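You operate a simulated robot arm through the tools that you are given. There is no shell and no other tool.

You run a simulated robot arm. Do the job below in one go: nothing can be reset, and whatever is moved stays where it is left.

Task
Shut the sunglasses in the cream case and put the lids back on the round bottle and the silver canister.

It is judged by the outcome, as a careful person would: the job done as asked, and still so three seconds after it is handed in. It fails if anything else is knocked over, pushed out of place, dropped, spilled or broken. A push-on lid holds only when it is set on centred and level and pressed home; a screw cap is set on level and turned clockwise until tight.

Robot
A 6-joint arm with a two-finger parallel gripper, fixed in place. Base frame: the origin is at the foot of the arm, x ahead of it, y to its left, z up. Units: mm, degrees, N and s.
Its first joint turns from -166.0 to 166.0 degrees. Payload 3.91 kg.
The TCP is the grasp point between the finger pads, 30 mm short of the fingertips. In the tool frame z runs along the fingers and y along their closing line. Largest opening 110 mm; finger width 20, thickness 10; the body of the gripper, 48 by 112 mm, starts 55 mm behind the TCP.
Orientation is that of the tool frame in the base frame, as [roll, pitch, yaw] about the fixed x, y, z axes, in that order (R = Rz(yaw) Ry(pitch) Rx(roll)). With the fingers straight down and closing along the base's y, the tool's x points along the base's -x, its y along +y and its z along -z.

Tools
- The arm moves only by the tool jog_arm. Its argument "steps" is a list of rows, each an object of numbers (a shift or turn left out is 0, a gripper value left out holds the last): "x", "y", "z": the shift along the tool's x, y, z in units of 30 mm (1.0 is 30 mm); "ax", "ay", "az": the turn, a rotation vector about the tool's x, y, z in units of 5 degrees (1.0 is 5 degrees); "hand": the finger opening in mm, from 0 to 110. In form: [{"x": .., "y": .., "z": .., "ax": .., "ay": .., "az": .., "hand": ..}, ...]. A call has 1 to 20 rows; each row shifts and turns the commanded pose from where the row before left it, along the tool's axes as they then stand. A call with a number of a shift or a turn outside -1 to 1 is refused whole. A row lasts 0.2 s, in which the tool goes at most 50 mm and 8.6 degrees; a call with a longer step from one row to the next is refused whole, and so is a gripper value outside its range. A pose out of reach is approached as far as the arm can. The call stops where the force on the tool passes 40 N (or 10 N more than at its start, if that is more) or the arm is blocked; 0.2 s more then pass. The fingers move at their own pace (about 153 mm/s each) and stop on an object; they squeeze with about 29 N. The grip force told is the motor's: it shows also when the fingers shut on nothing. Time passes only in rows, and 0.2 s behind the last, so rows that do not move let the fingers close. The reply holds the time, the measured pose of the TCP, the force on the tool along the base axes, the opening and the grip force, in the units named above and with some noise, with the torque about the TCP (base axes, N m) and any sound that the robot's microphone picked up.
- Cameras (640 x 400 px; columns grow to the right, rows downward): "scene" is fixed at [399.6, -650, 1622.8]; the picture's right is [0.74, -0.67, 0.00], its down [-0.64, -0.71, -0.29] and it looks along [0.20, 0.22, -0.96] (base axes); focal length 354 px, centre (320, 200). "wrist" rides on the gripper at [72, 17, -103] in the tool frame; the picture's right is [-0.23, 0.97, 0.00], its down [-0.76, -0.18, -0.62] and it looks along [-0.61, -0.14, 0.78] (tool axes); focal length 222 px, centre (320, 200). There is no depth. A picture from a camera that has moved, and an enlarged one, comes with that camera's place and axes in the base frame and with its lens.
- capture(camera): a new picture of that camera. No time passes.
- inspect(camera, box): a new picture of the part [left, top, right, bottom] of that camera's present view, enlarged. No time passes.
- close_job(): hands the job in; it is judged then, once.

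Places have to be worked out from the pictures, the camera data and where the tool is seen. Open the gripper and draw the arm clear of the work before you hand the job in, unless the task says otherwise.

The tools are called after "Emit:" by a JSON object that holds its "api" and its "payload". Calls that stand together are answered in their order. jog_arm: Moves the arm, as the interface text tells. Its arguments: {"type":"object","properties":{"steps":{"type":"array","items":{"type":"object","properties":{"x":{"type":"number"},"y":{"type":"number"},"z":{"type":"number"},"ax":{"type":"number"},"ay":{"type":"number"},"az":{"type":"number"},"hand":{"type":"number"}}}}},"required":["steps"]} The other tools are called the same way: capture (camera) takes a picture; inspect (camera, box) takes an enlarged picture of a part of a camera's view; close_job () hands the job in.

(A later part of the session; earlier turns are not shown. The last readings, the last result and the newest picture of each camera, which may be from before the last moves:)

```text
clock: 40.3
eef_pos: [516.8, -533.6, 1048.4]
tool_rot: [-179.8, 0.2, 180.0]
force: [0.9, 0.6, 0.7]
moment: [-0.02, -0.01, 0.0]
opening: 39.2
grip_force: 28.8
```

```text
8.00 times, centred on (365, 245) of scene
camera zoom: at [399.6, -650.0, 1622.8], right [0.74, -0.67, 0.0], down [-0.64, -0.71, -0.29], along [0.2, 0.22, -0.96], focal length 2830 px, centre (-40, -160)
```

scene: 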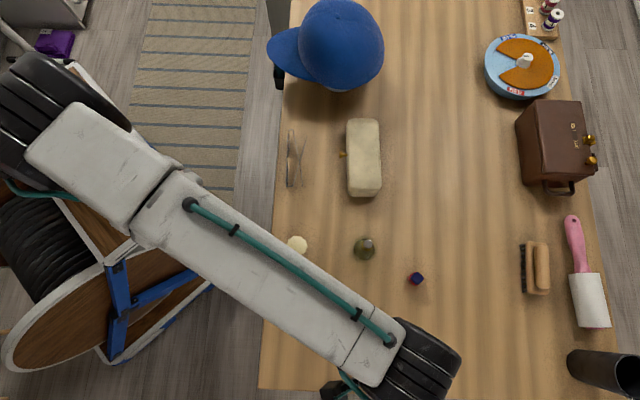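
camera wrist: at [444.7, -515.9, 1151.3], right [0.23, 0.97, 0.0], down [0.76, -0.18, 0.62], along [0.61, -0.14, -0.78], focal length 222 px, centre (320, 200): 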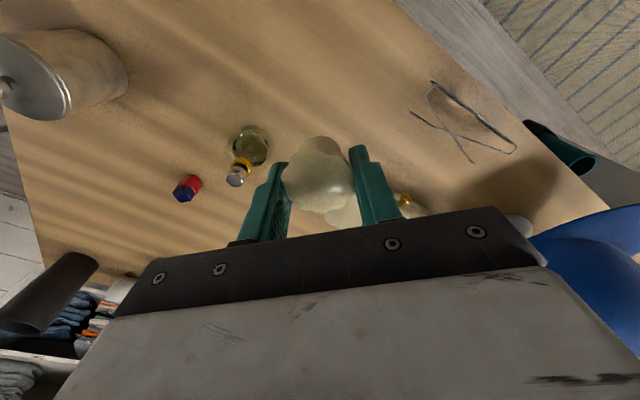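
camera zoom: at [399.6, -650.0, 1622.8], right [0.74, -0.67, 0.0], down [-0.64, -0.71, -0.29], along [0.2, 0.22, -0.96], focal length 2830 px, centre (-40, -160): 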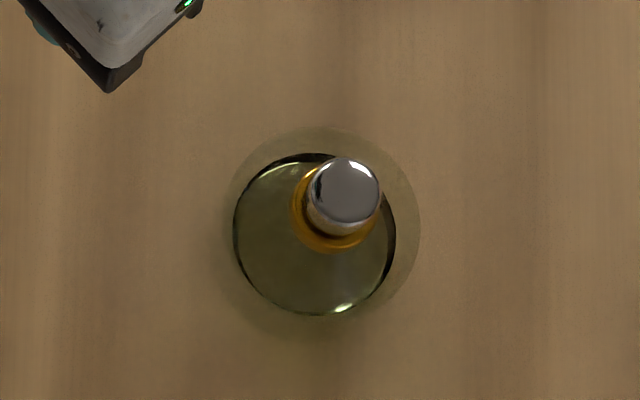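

The nozzle top is at about (543,-626,966) and the cap's barrel mouth is about 42 mm below the TCP, so I have 40 mm of clearance here. I'll carry the cap over the bottle at this height and check the alignment.

Emit:
{"api": "jog_arm", "payload": {"steps": [{"x": -0.18, "y": -0.6}, {"x": -0.22, "y": -0.8}, {"x": -0.25, "y": -0.9}, {"x": -0.24, "y": -0.76}, {"z": 0.3}, {"z": 0.2}, {}, {}]}}

Emit:
{"api": "inspect", "payload": {"camera": "wrist", "box": [220, 70, 420, 195]}}

Emit:
{"api": "inspect", "payload": {"camera": "scene", "box": [310, 200, 410, 290]}}

```text
clock: 42.1
eef_pos: [542.0, -624.6, 1034.8]
tool_rot: [-179.9, 0.1, -180.0]
force: [0.0, 0.2, 0.0]
moment: [0.01, 0.04, 0.01]
opening: 39.1
grip_force: 29.2
```

```text
3.20 times, centred on (320, 132) of wrist
camera zoom: at [470.1, -606.7, 1136.4], right [0.23, 0.97, 0.0], down [0.76, -0.18, 0.62], along [0.61, -0.14, -0.78], focal length 711 px, centre (320, 416)
```

zoom: 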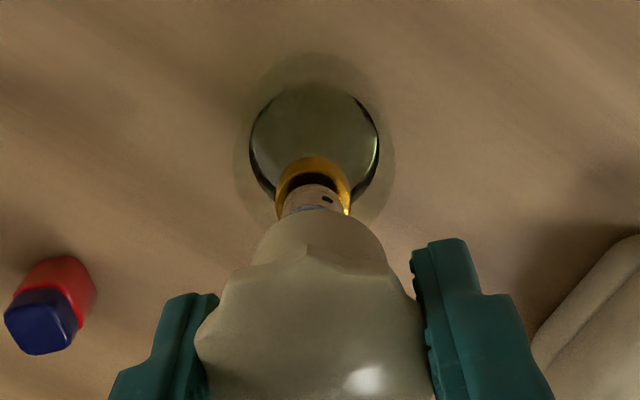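

```text
4.44 times, centred on (360, 245) of scene
camera zoom: at [399.6, -650.0, 1622.8], right [0.74, -0.67, 0.0], down [-0.64, -0.71, -0.29], along [0.2, 0.22, -0.96], focal length 1572 px, centre (142, 0)
```

zoom: 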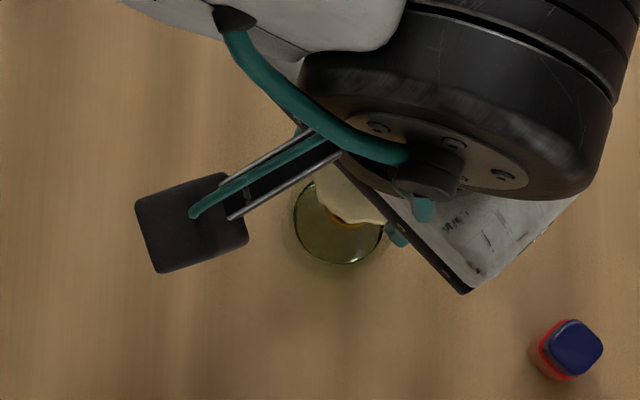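

The cap looks about 1 mm off towards +y. I'll correct by (+0.5,-1.2) mm and lower until the mouth is just above the nozzle.

Emit:
{"api": "jog_arm", "payload": {"steps": [{"x": -0.017, "y": -0.04}, {"z": 0.3}, {"z": 0.2}, {"z": 0.15}, {}, {}]}}

Emit:
{"api": "inspect", "payload": {"camera": "wrist", "box": [240, 70, 400, 190]}}

Emit:
{"api": "inspect", "payload": {"camera": "scene", "box": [330, 220, 400, 270]}}

```text
clock: 43.5
eef_pos: [542.4, -625.5, 1015.6]
tool_rot: [-179.7, 0.1, 179.9]
force: [-0.3, 0.5, 0.2]
moment: [0.02, -0.02, 0.0]
opening: 38.7
grip_force: 28.8
```

```text
3.33 times, centred on (320, 130) of wrist
camera zoom: at [470.4, -607.8, 1117.4], right [0.23, 0.97, 0.0], down [0.76, -0.18, 0.62], along [0.61, -0.14, -0.78], focal length 740 px, centre (320, 433)
```

zoom: 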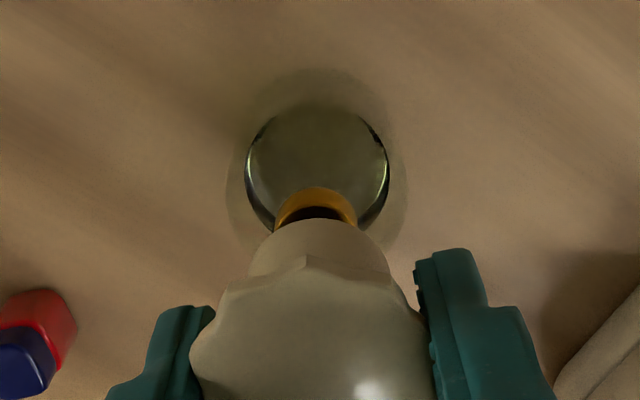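

```text
8.00 times, centred on (365, 245) of scene
camera zoom: at [399.6, -650.0, 1622.8], right [0.74, -0.67, 0.0], down [-0.64, -0.71, -0.29], along [0.2, 0.22, -0.96], focal length 2830 px, centre (-40, -160)
```

zoom: 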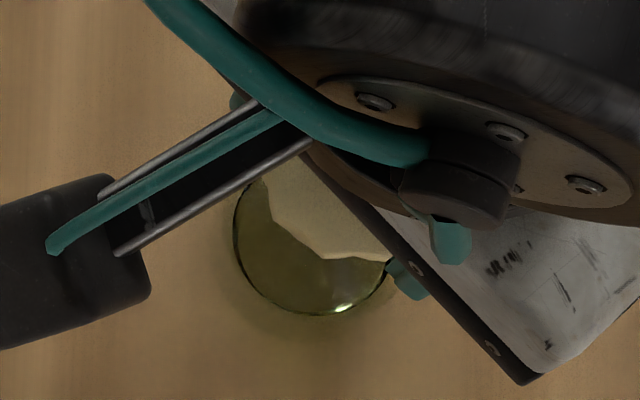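

Nearly aligned: I'll apply a last 0.7 mm correction and then lower slowly, watching force.

Emit:
{"api": "jog_arm", "payload": {"steps": [{"x": -0.013, "y": -0.023, "ax": -0.04}, {"z": 0.05}, {"z": 0.05}, {"z": 0.05}, {"z": 0.05}, {"z": 0.05}, {"z": 0.05}, {"z": 0.05}, {"z": 0.05}, {}]}}

Emit:
{"api": "inspect", "payload": {"camera": "wrist", "box": [240, 70, 400, 190]}}

```text
clock: 45.7
eef_pos: [541.7, -626.8, 1004.2]
tool_rot: [179.9, 0.1, 180.0]
force: [0.9, 0.1, -0.6]
moment: [0.0, -0.06, 0.0]
opening: 39.2
grip_force: 28.5
```

```text
3.33 times, centred on (320, 130) of wrist
camera zoom: at [470.0, -609.5, 1106.9], right [0.23, 0.97, 0.0], down [0.76, -0.18, 0.62], along [0.61, -0.14, -0.78], focal length 740 px, centre (320, 433)
```

zoom: 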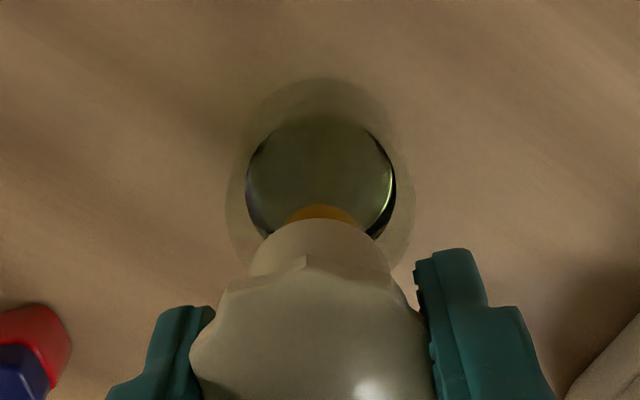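

Aligned with no contact force, and the mouth is now passing the nozzle. I'll keep lowering.

Emit:
{"api": "jog_arm", "payload": {"steps": [{"z": 0.05}, {"z": 0.05}, {"z": 0.05}, {"z": 0.05}, {"z": 0.05}, {}]}}

Emit:
{"api": "jog_arm", "payload": {"steps": [{"z": 0.05}, {"z": 0.05}, {"z": 0.05}, {"z": 0.05}, {}]}}

```text
clock: 47.1
eef_pos: [542.2, -625.2, 995.3]
tool_rot: [179.9, 0.1, -180.0]
force: [0.1, -0.1, -0.6]
moment: [0.02, 0.0, 0.0]
opening: 39.2
grip_force: 29.3
```

```text
clock: 48.3
eef_pos: [542.0, -628.0, 989.9]
tool_rot: [180.0, 0.1, 180.0]
force: [-0.6, 0.8, -0.4]
moment: [-0.03, -0.01, 0.0]
opening: 39.0
grip_force: 29.0
```

Emit:
{"api": "inspect", "payload": {"camera": "wrist", "box": [240, 70, 400, 190]}}

Emit:
{"api": "jog_arm", "payload": {"steps": [{"z": 0.05}, {"z": 0.05}, {"z": 0.05}, {}]}}

```text
3.33 times, centred on (320, 130) of wrist
camera zoom: at [471.0, -609.4, 1092.3], right [0.23, 0.97, 0.0], down [0.76, -0.18, 0.62], along [0.61, -0.14, -0.78], focal length 740 px, centre (320, 433)
```

zoom: 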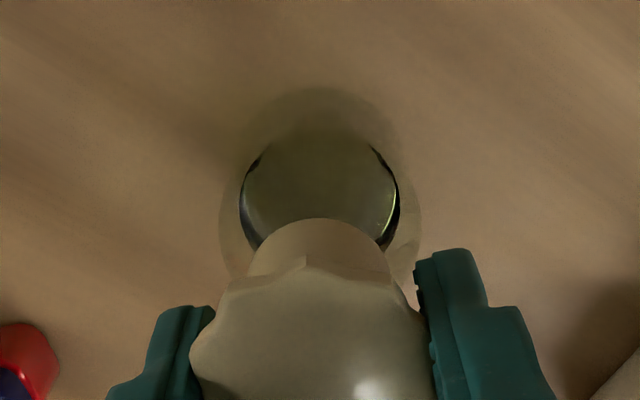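

```text
clock: 49.3
eef_pos: [543.0, -625.7, 986.3]
tool_rot: [180.0, 0.1, 179.9]
force: [-1.1, 1.4, 7.9]
moment: [-0.01, -0.03, -0.02]
opening: 39.1
grip_force: 29.2
```

Contact of 8 N just as the mouth reaches the collar, with little side force. I'll press further in small steps.

Emit:
{"api": "jog_arm", "payload": {"steps": [{"z": 0.03}, {"z": 0.03}, {}]}}

```text
clock: 50.1
eef_pos: [542.9, -627.1, 984.8]
tool_rot: [180.0, 0.1, 180.0]
force: [-1.1, 3.0, 30.0]
moment: [0.0, -0.22, 0.0]
opening: 39.3
grip_force: 29.0
```

30 N and no snap yet. I'll press a bit further.

Emit:
{"api": "jog_arm", "payload": {"steps": [{"z": 0.02}, {"z": 0.02}, {"z": 0.02}, {}]}}

Emit:
{"api": "inspect", "payload": {"camera": "wrist", "box": [240, 70, 400, 190]}}

```text
clock: 51.1
eef_pos: [542.0, -626.9, 982.4]
tool_rot: [180.0, 0.1, 180.0]
force: [-3.0, -1.7, 28.7]
moment: [0.04, -0.22, -0.03]
opening: 39.0
grip_force: 28.5
```

```text
3.33 times, centred on (320, 130) of wrist
camera zoom: at [470.7, -609.7, 1084.4], right [0.23, 0.97, 0.0], down [0.76, -0.18, 0.63], along [0.61, -0.14, -0.78], focal length 740 px, centre (320, 433)
```

zoom: 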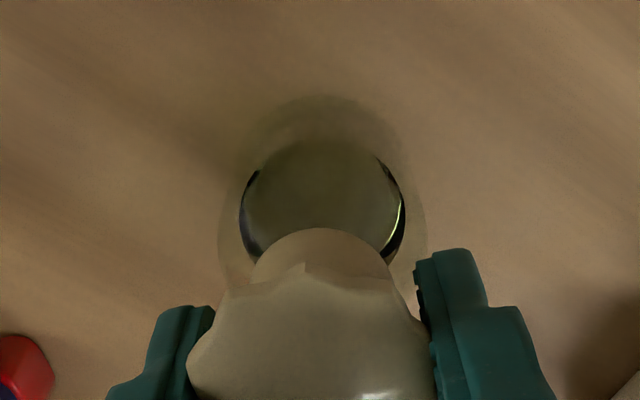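

The cap has stopped and the grip is slipping at about 30 N. I'll let go without lifting, then raise and look before pressing from above.

Emit:
{"api": "jog_arm", "payload": {"steps": [{"hand": 60}, {}, {}, {"z": -0.3}, {"z": -0.8}, {"z": -1}, {"z": -0.6}, {}]}}

Emit:
{"api": "inspect", "payload": {"camera": "wrist", "box": [220, 50, 420, 200]}}

Emit:
{"api": "inspect", "payload": {"camera": "scene", "box": [330, 220, 400, 270]}}

```text
clock: 52.9
eef_pos: [543.7, -626.1, 1063.4]
tool_rot: [179.9, 0.1, -180.0]
force: [-0.5, 0.4, -0.3]
moment: [0.0, -0.02, 0.01]
opening: 60.2
grip_force: 0.1
```

```text
2.67 times, centred on (320, 125) of wrist
camera zoom: at [471.3, -610.0, 1166.5], right [0.23, 0.97, 0.0], down [0.76, -0.18, 0.62], along [0.61, -0.14, -0.78], focal length 592 px, centre (320, 400)
```

zoom: 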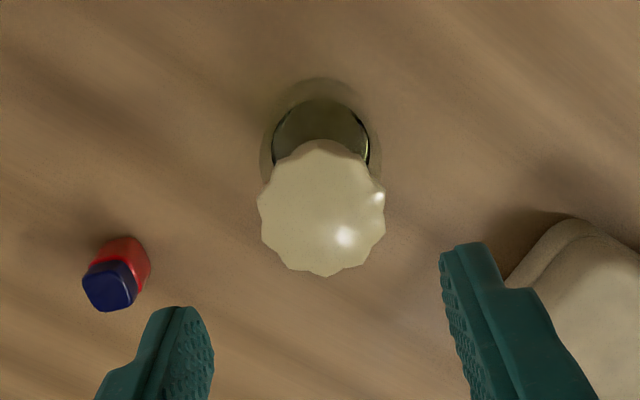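

```text
8.00 times, centred on (365, 245) of scene
camera zoom: at [399.6, -650.0, 1622.8], right [0.74, -0.67, 0.0], down [-0.64, -0.71, -0.29], along [0.2, 0.22, -0.96], focal length 2830 px, centre (-40, -160)
```

zoom: 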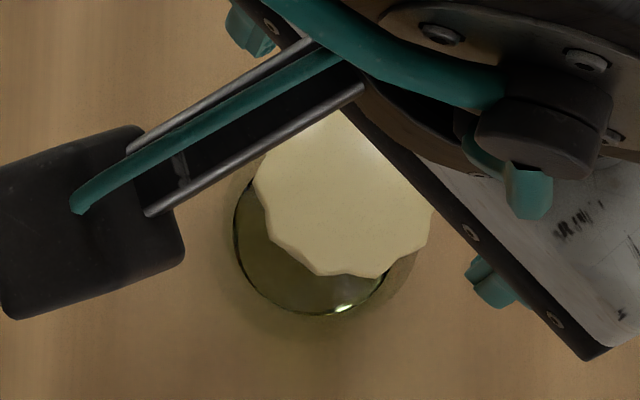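

The cap sits level, centred at about (541,-626) with its top near z=975. I'll close the fingers and press straight down on its centre.

Emit:
{"api": "jog_arm", "payload": {"steps": [{"x": 0.06, "y": 0.025, "z": 0.3, "hand": 0}, {"z": 0.6}, {"z": 0.5}, {"z": 0.25}, {}]}}

Emit:
{"api": "jog_arm", "payload": {"steps": [{"z": 0.04}, {"z": 0.04}, {"z": 0.04}, {"z": 0.04}, {"z": 0.04}, {"z": 0.04}, {"z": 0.04}, {"z": 0.04}, {"z": 0.04}, {"z": 0.04}]}}

```text
clock: 54.1
eef_pos: [539.8, -627.4, 1012.3]
tool_rot: [180.0, 0.1, 179.9]
force: [-0.8, -0.1, 0.1]
moment: [-0.01, 0.0, 0.03]
opening: 0.0
grip_force: 28.7
```

```text
clock: 55.2
eef_pos: [540.3, -626.5, 1010.5]
tool_rot: [-179.5, 0.3, 180.0]
force: [-2.2, -1.6, 7.7]
moment: [-0.01, 0.11, 0.01]
opening: 0.0
grip_force: 28.6
heard: snap
stopped in row 5: the force on the tool passed its limit at 43 N (the readings are from after the stop); the commanded pose is now the measured one
```

A snap was heard, so the cap is pressed home. I'll back off and view it from the side.

Emit:
{"api": "jog_arm", "payload": {"steps": [{"z": -0.5}, {"z": -0.8, "ax": -0.1, "ay": -0.04}, {"x": 1}, {"x": 1}, {"x": 1}, {"x": 1, "y": 0.5}, {"y": 0.5, "ay": -1}, {"ay": -1}, {"ay": -1}, {"ay": -1}, {"ay": -1}, {"ay": -1}, {"ay": -1}, {}]}}

Emit:
{"api": "capture", "payload": {"camera": "wrist"}}

```text
clock: 58.2
eef_pos: [420.8, -595.5, 1050.2]
tool_rot: [179.9, 35.5, 179.8]
force: [-0.5, -0.4, -0.5]
moment: [0.01, 0.0, 0.0]
opening: 0.1
grip_force: 29.6
```

```text
taken
camera wrist: at [302.4, -578.9, 1092.1], right [0.19, 0.97, 0.13], down [0.26, -0.18, 0.95], along [0.95, -0.14, -0.28], focal length 222 px, centre (320, 200)
```

wrist: 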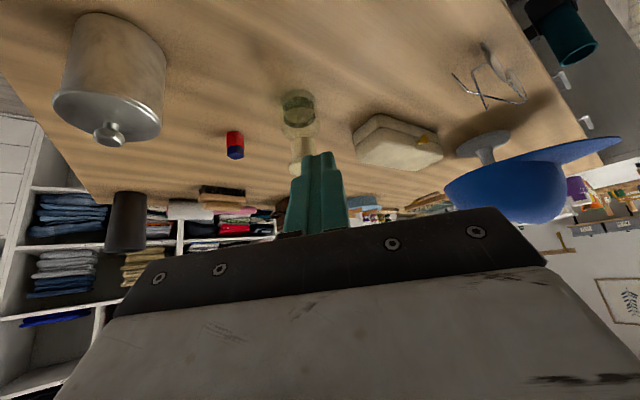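

The canister lid is clearly seated. The fingers hide the bottle cap, so I'll shift sideways to see it, lowering a bit to view it edge-on.

Emit:
{"api": "jog_arm", "payload": {"steps": [{"y": 1}, {"y": 1}, {}]}}

Emit:
{"api": "inspect", "payload": {"camera": "wrist", "box": [190, 70, 330, 190]}}

Emit:
{"api": "inspect", "payload": {"camera": "wrist", "box": [280, 20, 520, 200]}}

```text
clock: 59.0
eef_pos: [420.7, -535.6, 1048.6]
tool_rot: [179.7, 35.5, 179.9]
force: [0.4, 0.5, 0.0]
moment: [0.0, 0.03, 0.0]
opening: 0.1
grip_force: 29.2
```

```text
3.33 times, centred on (260, 130) of wrist
camera zoom: at [302.5, -518.9, 1090.4], right [0.19, 0.97, 0.13], down [0.26, -0.18, 0.95], along [0.95, -0.14, -0.29], focal length 740 px, centre (520, 433)
```

zoom: 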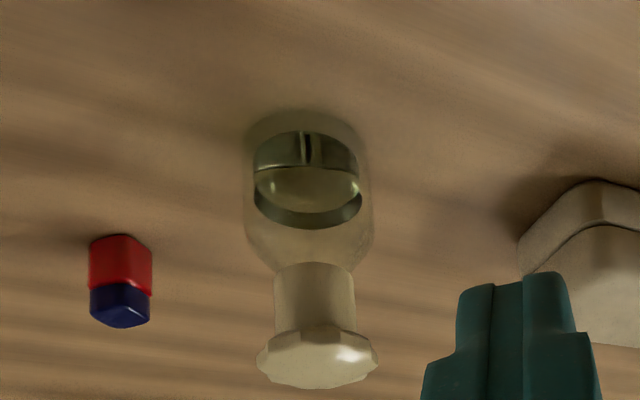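

```text
2.22 times, centred on (400, 110) of wrist
camera zoom: at [302.5, -518.9, 1090.4], right [0.19, 0.97, 0.13], down [0.26, -0.18, 0.95], along [0.95, -0.14, -0.29], focal length 494 px, centre (142, 400)
```

zoom: 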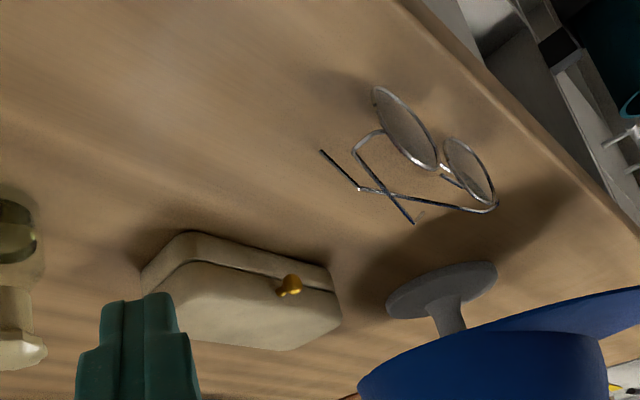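

The bottle cap is fully down over the collar and level, and both lids look done. Next is the case: I'll straighten the tool, yaw so the fingers close along the case's long axis, and move out in front of the case.

Emit:
{"api": "jog_arm", "payload": {"steps": [{"ay": 1}, {"ay": 1}, {"ay": 1}, {"ay": 1}, {"ay": 1}, {"ay": 1}, {"ay": 1}, {"az": 1, "ay": 0.1}, {"az": 1}, {"az": 1}, {"az": 1}, {"az": 1}, {"az": 1}, {"az": 1}, {"az": 1}, {"az": 0.44}, {}]}}

Emit:
{"api": "jog_arm", "payload": {"steps": [{"y": 0.9}, {"y": 0.9}, {"y": 0.9}, {"y": 0.9}, {"y": 0.9}, {"y": 0.9}, {"y": 0.9}, {"y": 0.86}, {"ay": -1}, {"ay": -1}, {"ay": -1}, {"ay": -1}, {"ay": -1}, {"ay": -1}, {"ay": -1}, {}]}}

Emit:
{"api": "capture", "payload": {"camera": "wrist"}}

Emit:
{"api": "capture", "payload": {"camera": "scene"}}

```text
clock: 62.6
eef_pos: [420.0, -534.8, 1050.6]
tool_rot: [179.9, -0.1, 137.8]
force: [0.1, 0.5, -0.4]
moment: [0.0, 0.01, -0.01]
opening: 0.0
grip_force: 29.3
```

```text
clock: 66.0
eef_pos: [566.5, -377.0, 1049.8]
tool_rot: [179.7, 34.9, 137.7]
force: [0.3, 0.3, -0.3]
moment: [0.03, -0.02, 0.01]
opening: 0.0
grip_force: 29.4
```

```text
taken
camera wrist: at [490.0, -284.9, 1091.9], right [0.79, 0.6, 0.13], down [0.08, -0.31, 0.95], along [0.61, -0.74, -0.29], focal length 222 px, centre (320, 200)
```

wrist: 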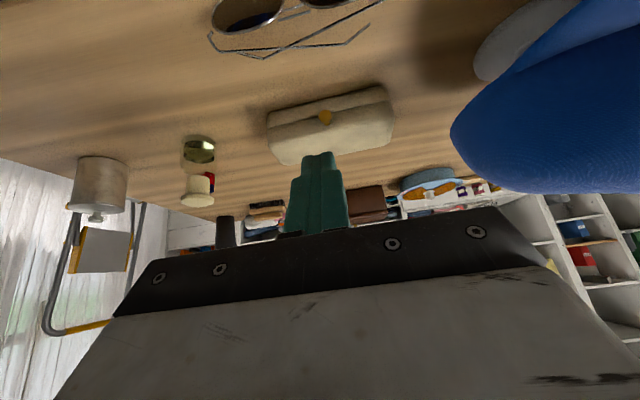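

```text
taken
```

scene: 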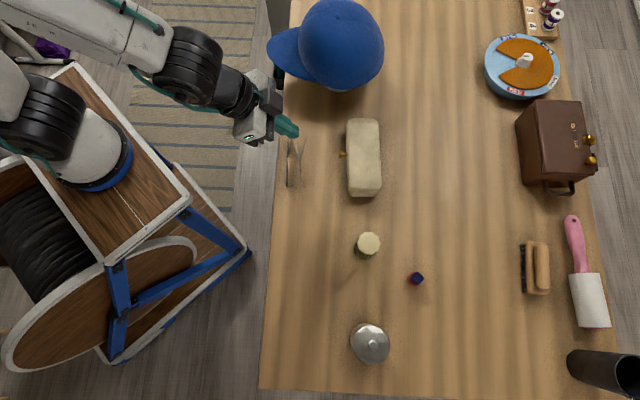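

I have a good frontal view of the case. I'll zoom on it, and on the glasses.

Emit:
{"api": "inspect", "payload": {"camera": "wrist", "box": [250, 75, 410, 175]}}

Emit:
{"api": "inspect", "payload": {"camera": "wrist", "box": [200, 0, 400, 100]}}

```text
4.00 times, centred on (330, 125) of wrist
camera zoom: at [490.0, -284.9, 1091.9], right [0.79, 0.6, 0.13], down [0.08, -0.31, 0.95], along [0.61, -0.74, -0.29], focal length 888 px, centre (280, 500)
```

zoom: 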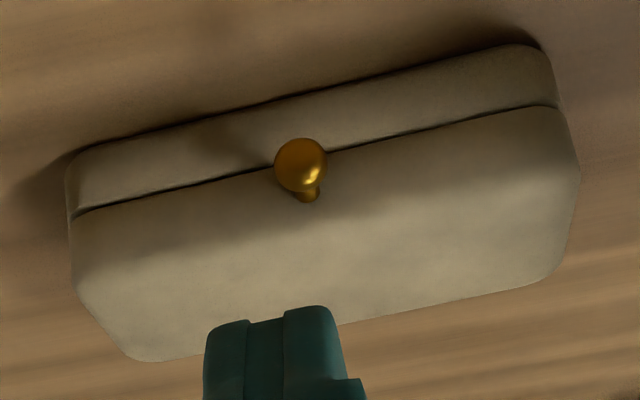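

```text
3.20 times, centred on (300, 50) of wrist
camera zoom: at [490.0, -284.9, 1091.9], right [0.79, 0.6, 0.13], down [0.08, -0.31, 0.95], along [0.61, -0.74, -0.29], focal length 711 px, centre (384, 680)
```

zoom: 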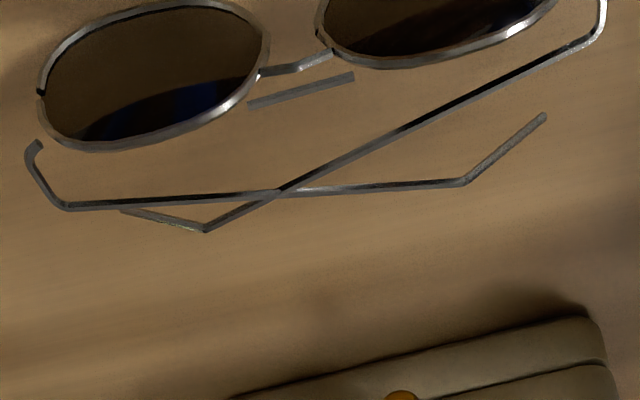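

The knob ball is about 15 mm across, at about (646,-446,916). The case seam is near z≈904 and the hinge is on the far side. I'll straighten the tool and hover over the knob with the fingers open to 40 mm.

Emit:
{"api": "jog_arm", "payload": {"steps": [{"ay": 1, "hand": 40}, {"ay": 1}, {"ay": 1}, {"ay": 1}, {"ay": 1}, {"ay": 1}, {"ay": 1}, {"x": -0.7, "z": 0.4}, {"x": -0.7, "z": 0.4}, {"x": -0.7, "z": 0.4}, {"x": -0.7, "z": 0.4}, {"x": -0.72, "y": 0.06, "z": 0.4}, {}, {}]}}

Emit:
{"api": "capture", "payload": {"camera": "wrist"}}

Emit:
{"api": "inspect", "payload": {"camera": "wrist", "box": [240, 70, 400, 190]}}

```text
clock: 69.0
eef_pos: [641.4, -449.4, 990.7]
tool_rot: [179.9, -0.1, 137.8]
force: [-0.4, 0.9, -0.2]
moment: [-0.04, -0.02, -0.01]
opening: 40.2
grip_force: 0.1
```

```text
taken
camera wrist: at [600.8, -387.5, 1094.5], right [0.82, 0.57, 0.0], down [0.45, -0.65, 0.62], along [0.35, -0.51, -0.78], focal length 222 px, centre (320, 200)
```

wrist: 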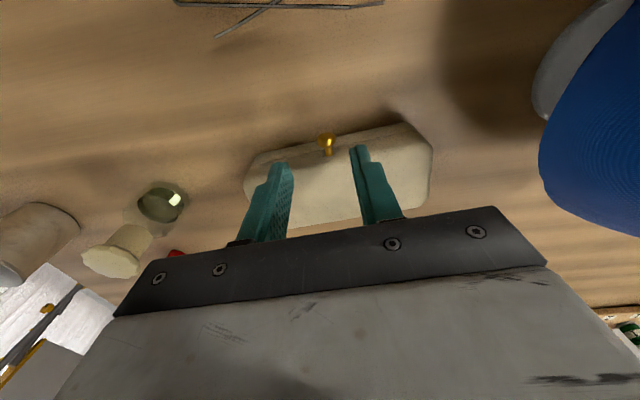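

```text
3.33 times, centred on (320, 130) of wrist
camera zoom: at [600.8, -387.5, 1094.5], right [0.82, 0.57, 0.0], down [0.45, -0.65, 0.62], along [0.35, -0.51, -0.78], focal length 740 px, centre (320, 433)
```

zoom: 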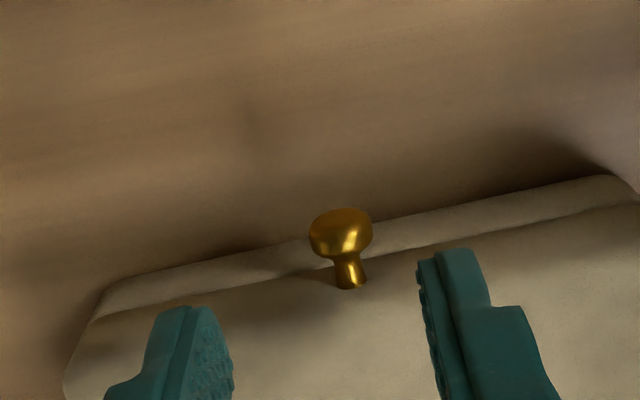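

The knob is a mushroom shape with its head at about (648,-447,917), roughly 3.4 mm further towards the case and 4.3 mm along it from the TCP. I'll shift and lower to straddle it.

Emit:
{"api": "jog_arm", "payload": {"steps": [{"x": -0.113, "y": 0.143}, {"z": 0.6}, {"z": 0.6}, {"z": 0.4}, {"z": 0.3}, {}]}}

Emit:
{"api": "inspect", "payload": {"camera": "wrist", "box": [240, 90, 400, 210]}}

```text
clock: 70.4
eef_pos: [647.8, -446.8, 933.3]
tool_rot: [179.9, -0.3, 137.8]
force: [0.8, -0.3, 0.6]
moment: [0.0, -0.04, 0.02]
opening: 39.8
grip_force: 0.1
```

```text
3.33 times, centred on (320, 150) of wrist
camera zoom: at [606.5, -384.8, 1036.3], right [0.82, 0.57, 0.0], down [0.45, -0.65, 0.62], along [0.35, -0.51, -0.78], focal length 740 px, centre (320, 367)
```

zoom: 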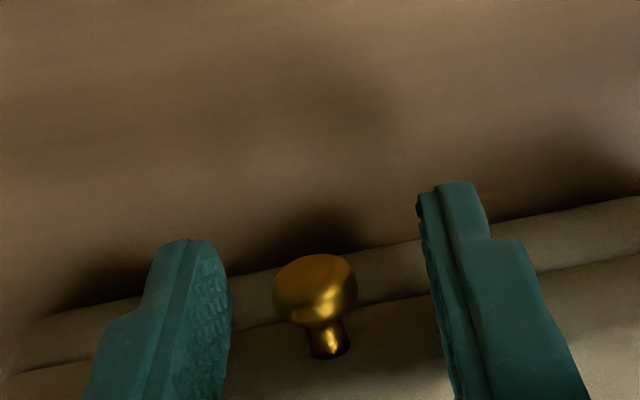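

The fingers straddle the knob head. I'll close on it.

Emit:
{"api": "jog_arm", "payload": {"steps": [{"hand": 15}, {"hand": 5}, {}, {}]}}

Emit:
{"api": "inspect", "payload": {"camera": "wrist", "box": [240, 90, 400, 210]}}

```text
clock: 71.4
eef_pos: [648.0, -446.4, 932.9]
tool_rot: [179.9, -0.2, 137.8]
force: [-0.2, -0.1, -0.8]
moment: [0.04, 0.08, -0.01]
opening: 15.0
grip_force: 29.2
```

```text
3.33 times, centred on (320, 150) of wrist
camera zoom: at [606.5, -384.9, 1036.4], right [0.82, 0.57, 0.0], down [0.45, -0.65, 0.62], along [0.35, -0.51, -0.78], focal length 740 px, centre (320, 367)
```

zoom: 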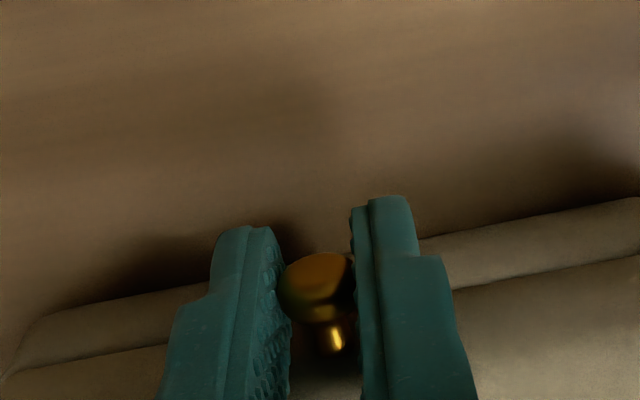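

The knob is gripped at 15 mm. I'll start lifting along the hinge arc for the first 10–20° and check the force.

Emit:
{"api": "jog_arm", "payload": {"steps": [{"x": -0.05, "z": -0.24}, {"x": -0.062, "z": -0.24}, {"x": -0.09, "z": -0.227}, {"x": -0.104, "z": -0.227}, {}]}}

Emit:
{"api": "capture", "payload": {"camera": "wrist"}}

Emit:
{"api": "inspect", "payload": {"camera": "scene", "box": [310, 90, 430, 210]}}

```text
clock: 72.6
eef_pos: [657.2, -453.3, 960.7]
tool_rot: [179.9, 0.0, 137.7]
force: [-0.2, -0.3, -2.3]
moment: [0.16, 0.13, 0.01]
opening: 15.2
grip_force: 29.7
```

```text
taken
camera wrist: at [615.5, -392.3, 1064.1], right [0.82, 0.57, 0.0], down [0.45, -0.65, 0.62], along [0.35, -0.51, -0.78], focal length 222 px, centre (320, 200)
```

wrist: 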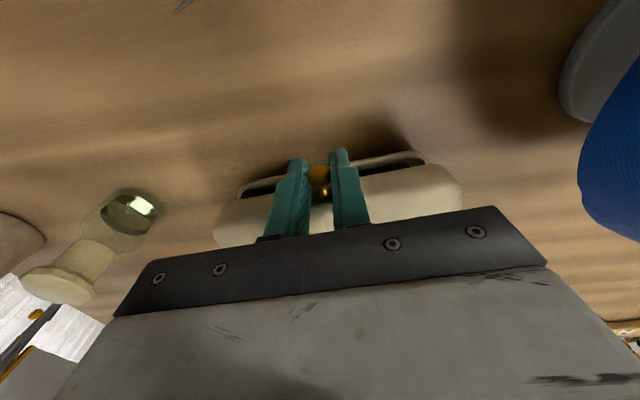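

```text
3.33 times, centred on (370, 150) of scene
camera zoom: at [399.6, -650.0, 1622.8], right [0.74, -0.67, 0.0], down [-0.64, -0.71, -0.29], along [0.2, 0.22, -0.96], focal length 1179 px, centre (153, 367)
```

zoom: 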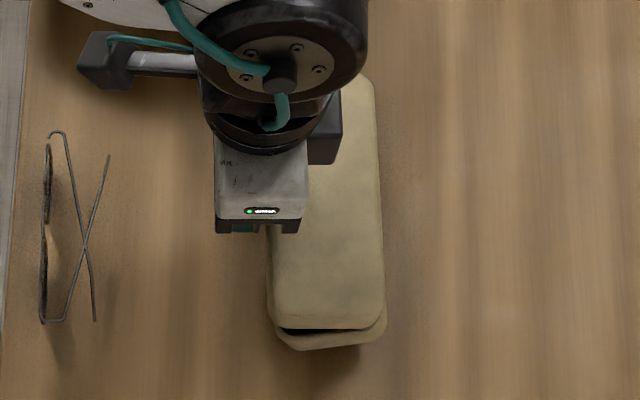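

The lid opens freely with only about 2 N. I'll continue the arc to about 50°.

Emit:
{"api": "jog_arm", "payload": {"steps": [{"x": -0.128, "z": -0.213}, {"x": -0.142, "z": -0.2}, {"x": -0.162, "z": -0.187}, {"x": -0.175, "z": -0.173}, {"x": -0.192, "z": -0.156}, {"x": -0.203, "z": -0.14}, {}]}}

Emit:
{"api": "capture", "payload": {"camera": "wrist"}}

Emit:
{"api": "inspect", "payload": {"camera": "scene", "box": [310, 90, 430, 210]}}

```text
clock: 74.2
eef_pos: [678.1, -472.7, 993.1]
tool_rot: [179.9, -0.2, 137.8]
force: [0.3, 0.4, -3.5]
moment: [0.2, 0.2, 0.0]
opening: 14.6
grip_force: 28.7
```

```text
taken
camera wrist: at [637.0, -411.6, 1097.2], right [0.82, 0.57, 0.0], down [0.45, -0.65, 0.62], along [0.35, -0.51, -0.78], focal length 222 px, centre (320, 200)
```

wrist: 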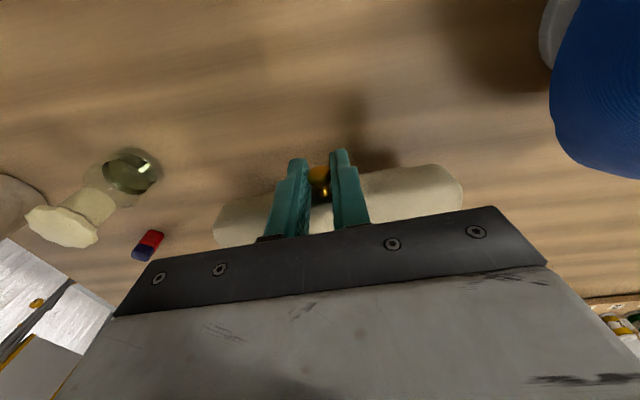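

```text
3.33 times, centred on (370, 150) of scene
camera zoom: at [399.6, -650.0, 1622.8], right [0.74, -0.67, 0.0], down [-0.64, -0.71, -0.29], along [0.2, 0.22, -0.96], focal length 1179 px, centre (153, 367)
```

zoom: 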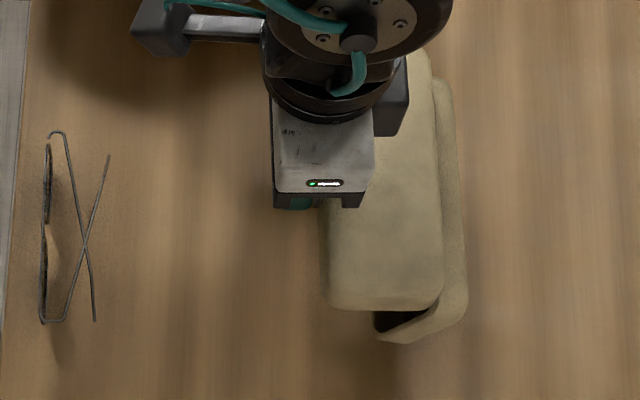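

The scene shows the base has shifted with the lid, so the case is being lifted or dragged. I'll look closer before going on.

Emit:
{"api": "inspect", "payload": {"camera": "wrist", "box": [200, 80, 480, 250]}}

Emit:
{"api": "inspect", "payload": {"camera": "scene", "box": [340, 100, 420, 200]}}

```text
2.29 times, centred on (340, 165) of wrist
camera zoom: at [637.0, -411.6, 1097.2], right [0.82, 0.57, 0.0], down [0.45, -0.65, 0.62], along [0.35, -0.51, -0.78], focal length 508 px, centre (274, 280)
```

zoom: 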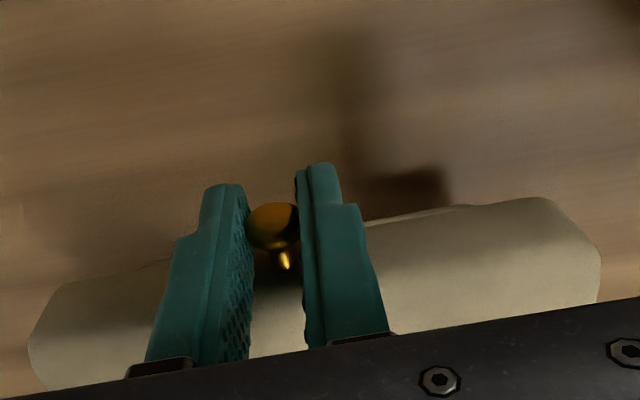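

```text
4.00 times, centred on (380, 150) of scene
camera zoom: at [399.6, -650.0, 1622.8], right [0.74, -0.67, 0.0], down [-0.64, -0.71, -0.29], along [0.2, 0.22, -0.96], focal length 1415 px, centre (80, 400)
```

zoom: 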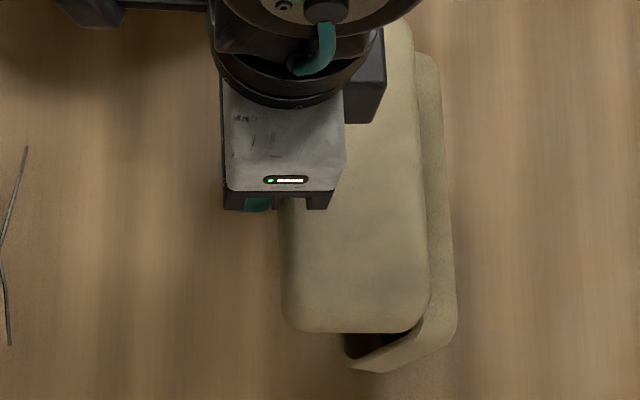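

The pinch holds the knob too firmly to pivot, so the lid stayed level and the hinge side was lifted. I'll retrace the same path to set the case back down flat.

Emit:
{"api": "jog_arm", "payload": {"steps": [{"x": 0.203, "z": 0.14}, {"x": 0.192, "z": 0.156}, {"x": 0.175, "z": 0.173}, {"x": 0.162, "z": 0.187}, {"x": 0.142, "z": 0.2}, {"x": 0.128, "z": 0.213}, {}]}}

Emit:
{"api": "inspect", "payload": {"camera": "scene", "box": [310, 90, 430, 210]}}

Emit:
{"api": "inspect", "payload": {"camera": "wrist", "box": [200, 80, 480, 250]}}

```text
clock: 75.8
eef_pos: [656.6, -451.3, 962.1]
tool_rot: [179.9, -0.1, 137.8]
force: [-4.2, -4.7, 9.5]
moment: [-0.66, -0.57, -0.2]
opening: 15.2
grip_force: 29.3
```

```text
3.33 times, centred on (370, 150) of scene
camera zoom: at [399.6, -650.0, 1622.8], right [0.74, -0.67, 0.0], down [-0.64, -0.71, -0.29], along [0.2, 0.22, -0.96], focal length 1179 px, centre (153, 367)
```

zoom: 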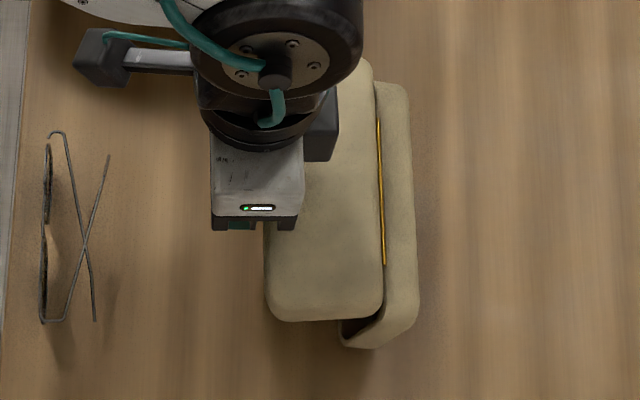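

```text
2.29 times, centred on (340, 165) of wrist
camera zoom: at [614.9, -389.7, 1064.7], right [0.82, 0.57, 0.0], down [0.44, -0.65, 0.62], along [0.35, -0.51, -0.78], focal length 508 px, centre (274, 280)
```

zoom: 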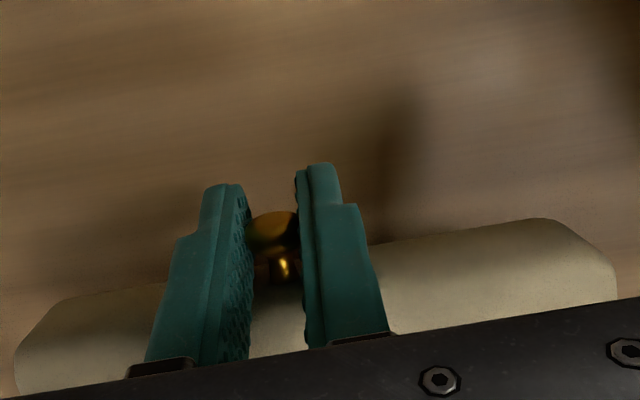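

The lid is level but the base is tilted under it, standing on its front edge with the hinge raised. Straight lowering would jam it at about 10 N, so I'll lower while moving away (+n), letting the base rotate flat about its front edge.

Emit:
{"api": "jog_arm", "payload": {"steps": [{"x": -0.17, "z": 0.08}, {"x": -0.15, "z": 0.13}, {"x": -0.12, "z": 0.15}, {}]}}

Emit:
{"api": "inspect", "payload": {"camera": "scene", "box": [310, 90, 430, 210]}}

```text
clock: 76.8
eef_pos: [666.8, -460.5, 950.4]
tool_rot: [179.9, -0.3, 137.9]
force: [-0.7, -2.9, 8.1]
moment: [-0.5, -0.52, -0.22]
opening: 15.0
grip_force: 29.0
```

```text
3.33 times, centred on (370, 150) of scene
camera zoom: at [399.6, -650.0, 1622.8], right [0.74, -0.67, 0.0], down [-0.64, -0.71, -0.29], along [0.2, 0.22, -0.96], focal length 1179 px, centre (153, 367)
```

zoom: 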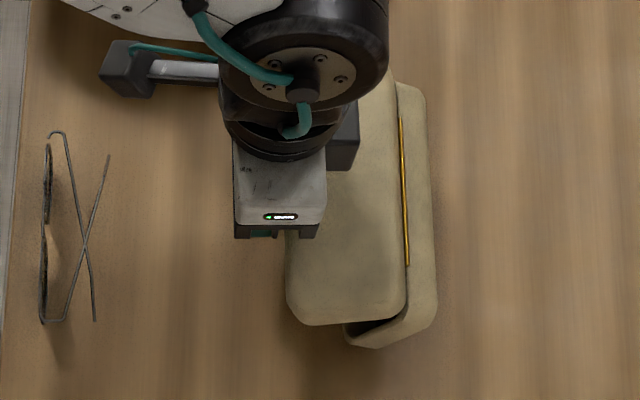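

The base is flattening with the force steady. I'll continue the same way.

Emit:
{"api": "jog_arm", "payload": {"steps": [{"x": -0.12, "z": 0.13}, {"x": -0.1, "z": 0.13}, {"x": -0.08, "z": 0.13}, {}]}}

Emit:
{"api": "inspect", "payload": {"camera": "scene", "box": [310, 90, 430, 210]}}

Emit:
{"api": "inspect", "payload": {"camera": "wrist", "box": [200, 80, 480, 250]}}

```text
clock: 77.8
eef_pos: [674.1, -465.2, 937.6]
tool_rot: [179.8, -0.1, 137.8]
force: [2.0, -2.2, 9.4]
moment: [-0.53, -0.57, -0.13]
opening: 14.9
grip_force: 29.2
```

```text
3.33 times, centred on (370, 150) of scene
camera zoom: at [399.6, -650.0, 1622.8], right [0.74, -0.67, 0.0], down [-0.64, -0.71, -0.29], along [0.2, 0.22, -0.96], focal length 1179 px, centre (153, 367)
```

zoom: 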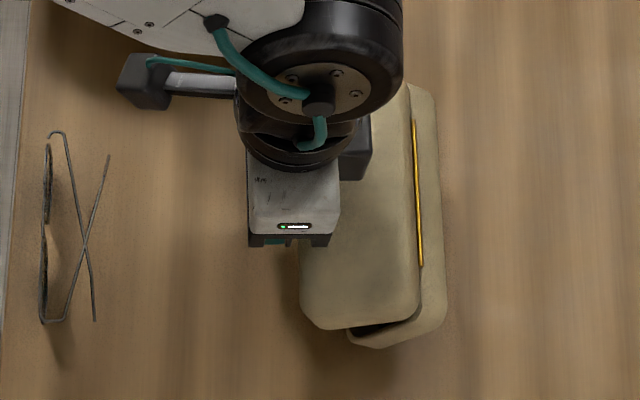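

```text
2.29 times, centred on (340, 165) of wrist
camera zoom: at [631.1, -404.9, 1041.4], right [0.82, 0.57, 0.0], down [0.45, -0.65, 0.62], along [0.35, -0.51, -0.78], focal length 508 px, centre (274, 280)
```

zoom: 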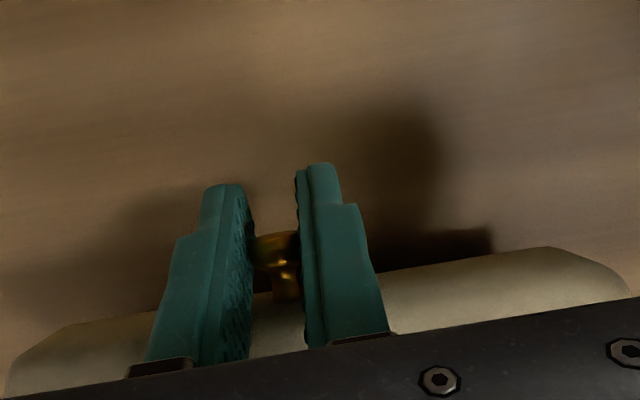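

The whole case is pitched nose-down with its back raised, because the pinch is holding the lid's angle. I'll rotate the tool about the pinch axis to let the hinge side settle onto the table.

Emit:
{"api": "jog_arm", "payload": {"steps": [{"ay": 1}, {"ay": 1}, {}]}}

Emit:
{"api": "inspect", "payload": {"camera": "scene", "box": [310, 90, 430, 210]}}

Emit:
{"api": "inspect", "payload": {"camera": "wrist", "box": [200, 80, 480, 250]}}

```text
clock: 78.6
eef_pos: [671.5, -464.9, 938.1]
tool_rot: [179.8, -10.2, 137.7]
force: [1.7, -0.5, 6.8]
moment: [-0.37, -0.41, -0.14]
opening: 14.9
grip_force: 29.0
```

```text
3.33 times, centred on (370, 150) of scene
camera zoom: at [399.6, -650.0, 1622.8], right [0.74, -0.67, 0.0], down [-0.64, -0.71, -0.29], along [0.2, 0.22, -0.96], focal length 1179 px, centre (153, 367)
```

zoom: 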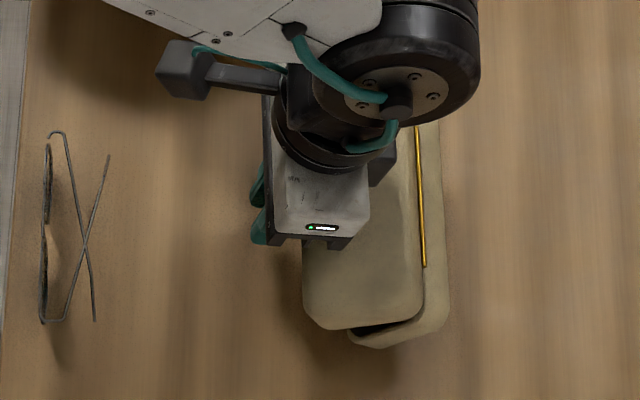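

```text
2.29 times, centred on (340, 165) of wrist
camera zoom: at [645.2, -418.0, 1052.2], right [0.82, 0.57, -0.04], down [0.52, -0.71, 0.48], along [0.25, -0.41, -0.88], focal length 508 px, centre (274, 280)
```

zoom: 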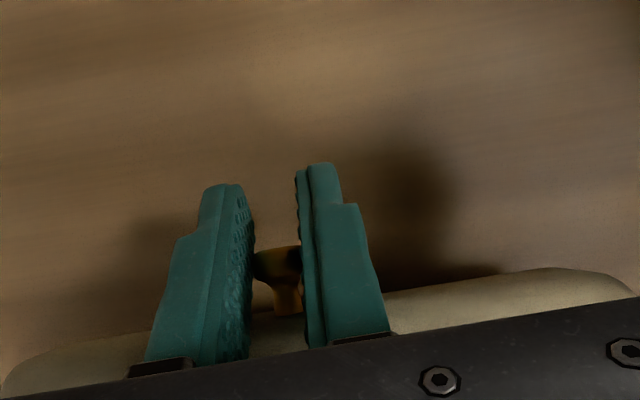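

The lid and base form a strut that can't flatten unless the hinge moves further out (+n). I'll move +n while holding the height and see if it settles.

Emit:
{"api": "jog_arm", "payload": {"steps": [{"x": -0.13, "z": 0.03}, {"x": -0.13, "z": 0.03}, {"x": -0.13, "z": 0.03}, {}]}}

Emit:
{"api": "inspect", "payload": {"camera": "scene", "box": [310, 90, 430, 210]}}

Emit:
{"api": "inspect", "payload": {"camera": "wrist", "box": [200, 80, 480, 250]}}

```text
clock: 79.6
eef_pos: [681.3, -474.2, 933.0]
tool_rot: [179.9, -10.2, 137.8]
force: [1.7, -2.0, 5.7]
moment: [-0.31, -0.3, -0.03]
opening: 15.2
grip_force: 28.9
```

```text
3.33 times, centred on (370, 150) of scene
camera zoom: at [399.6, -650.0, 1622.8], right [0.74, -0.67, 0.0], down [-0.64, -0.71, -0.29], along [0.2, 0.22, -0.96], focal length 1179 px, centre (153, 367)
```

zoom: 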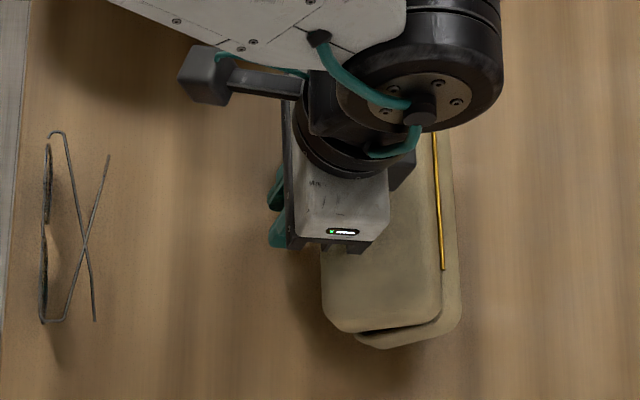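

```text
2.29 times, centred on (340, 165) of wrist
camera zoom: at [653.8, -426.4, 1047.3], right [0.82, 0.57, -0.04], down [0.52, -0.71, 0.48], along [0.25, -0.41, -0.88], focal length 508 px, centre (274, 280)
```

zoom: 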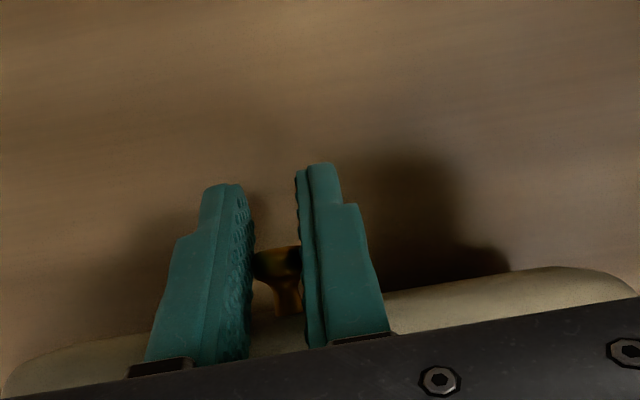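

It's settling: the hinge strip is catching up with the base's back edge. I'll continue +n a little more.

Emit:
{"api": "jog_arm", "payload": {"steps": [{"x": -0.13, "z": 0.023}, {"x": -0.13, "z": 0.023}, {"x": -0.13, "z": 0.023}, {}]}}

Emit:
{"api": "inspect", "payload": {"camera": "scene", "box": [310, 90, 430, 210]}}

Emit:
{"api": "inspect", "payload": {"camera": "wrist", "box": [200, 80, 480, 250]}}

```text
clock: 80.6
eef_pos: [689.9, -482.6, 930.6]
tool_rot: [179.9, -10.3, 137.8]
force: [-1.1, 0.8, -3.1]
moment: [0.16, 0.16, -0.02]
opening: 15.2
grip_force: 29.6
```

```text
3.33 times, centred on (370, 150) of scene
camera zoom: at [399.6, -650.0, 1622.8], right [0.74, -0.67, 0.0], down [-0.64, -0.71, -0.29], along [0.2, 0.22, -0.96], focal length 1179 px, centre (153, 367)
```

zoom: 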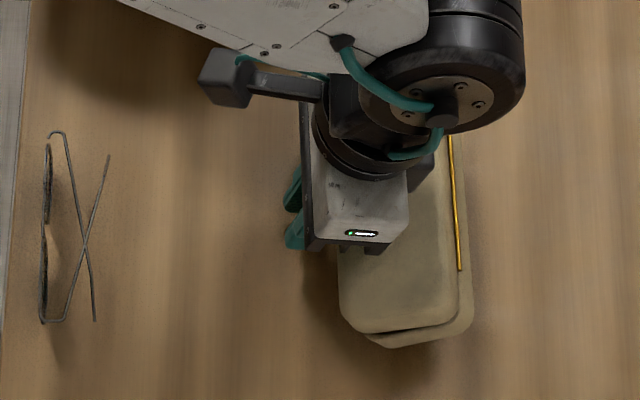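

```text
2.29 times, centred on (340, 165) of wrist
camera zoom: at [662.4, -433.4, 1043.8], right [0.82, 0.57, -0.04], down [0.52, -0.71, 0.48], along [0.25, -0.41, -0.88], focal length 508 px, centre (274, 280)
```

zoom: 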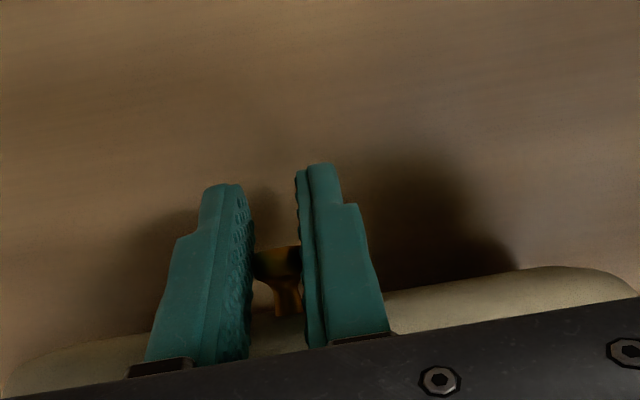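

The force has reversed: I'm carrying about 3 N with the case nearly closed but still nose-down. I'll rotate a bit more to level it onto the table.

Emit:
{"api": "jog_arm", "payload": {"steps": [{"ay": 1}, {"ay": 1}, {}]}}

Emit:
{"api": "inspect", "payload": {"camera": "scene", "box": [310, 90, 430, 210]}}

Emit:
{"api": "inspect", "payload": {"camera": "wrist", "box": [200, 80, 480, 250]}}

```text
clock: 81.4
eef_pos: [690.4, -480.1, 929.9]
tool_rot: [179.9, -20.3, 137.9]
force: [0.5, 1.2, -2.3]
moment: [0.1, 0.14, -0.03]
opening: 15.1
grip_force: 29.6
```

```text
3.33 times, centred on (370, 150) of scene
camera zoom: at [399.6, -650.0, 1622.8], right [0.74, -0.67, 0.0], down [-0.64, -0.71, -0.29], along [0.2, 0.22, -0.96], focal length 1179 px, centre (153, 367)
```

zoom: 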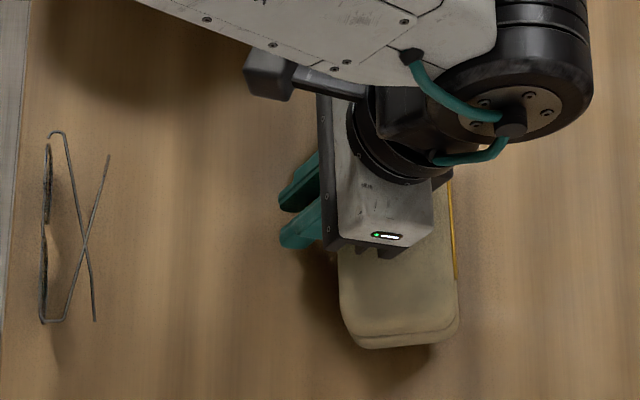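

```text
2.29 times, centred on (340, 165) of wrist
camera zoom: at [678.0, -447.2, 1051.0], right [0.81, 0.58, -0.08], down [0.57, -0.76, 0.32], along [0.13, -0.3, -0.94], focal length 508 px, centre (274, 280)
```

zoom: 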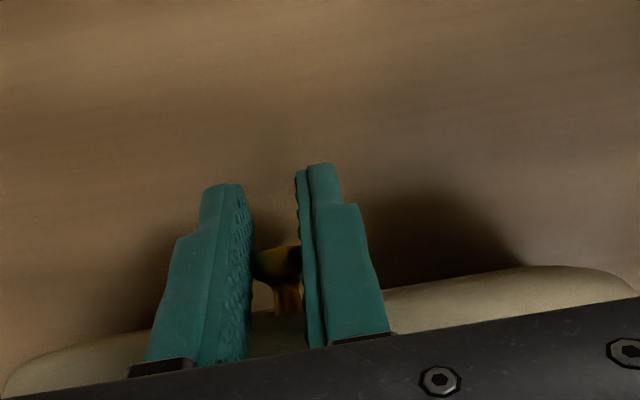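

The case now looks closed and nearly flat. I'll lower slightly until the load disappears and then release.

Emit:
{"api": "jog_arm", "payload": {"steps": [{"ay": 0.6}, {"x": 0.02, "z": 0.05}, {}]}}

Emit:
{"api": "inspect", "payload": {"camera": "scene", "box": [310, 90, 430, 210]}}

```text
clock: 82.2
eef_pos: [688.0, -480.9, 928.0]
tool_rot: [179.9, -23.3, 137.9]
force: [1.2, -0.5, -1.3]
moment: [0.03, 0.07, 0.01]
opening: 15.2
grip_force: 28.6
```

```text
3.33 times, centred on (370, 150) of scene
camera zoom: at [399.6, -650.0, 1622.8], right [0.74, -0.67, 0.0], down [-0.64, -0.71, -0.29], along [0.2, 0.22, -0.96], focal length 1179 px, centre (153, 367)
```

zoom: 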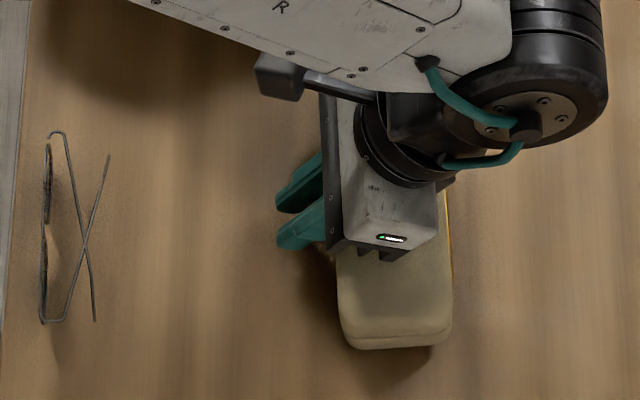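

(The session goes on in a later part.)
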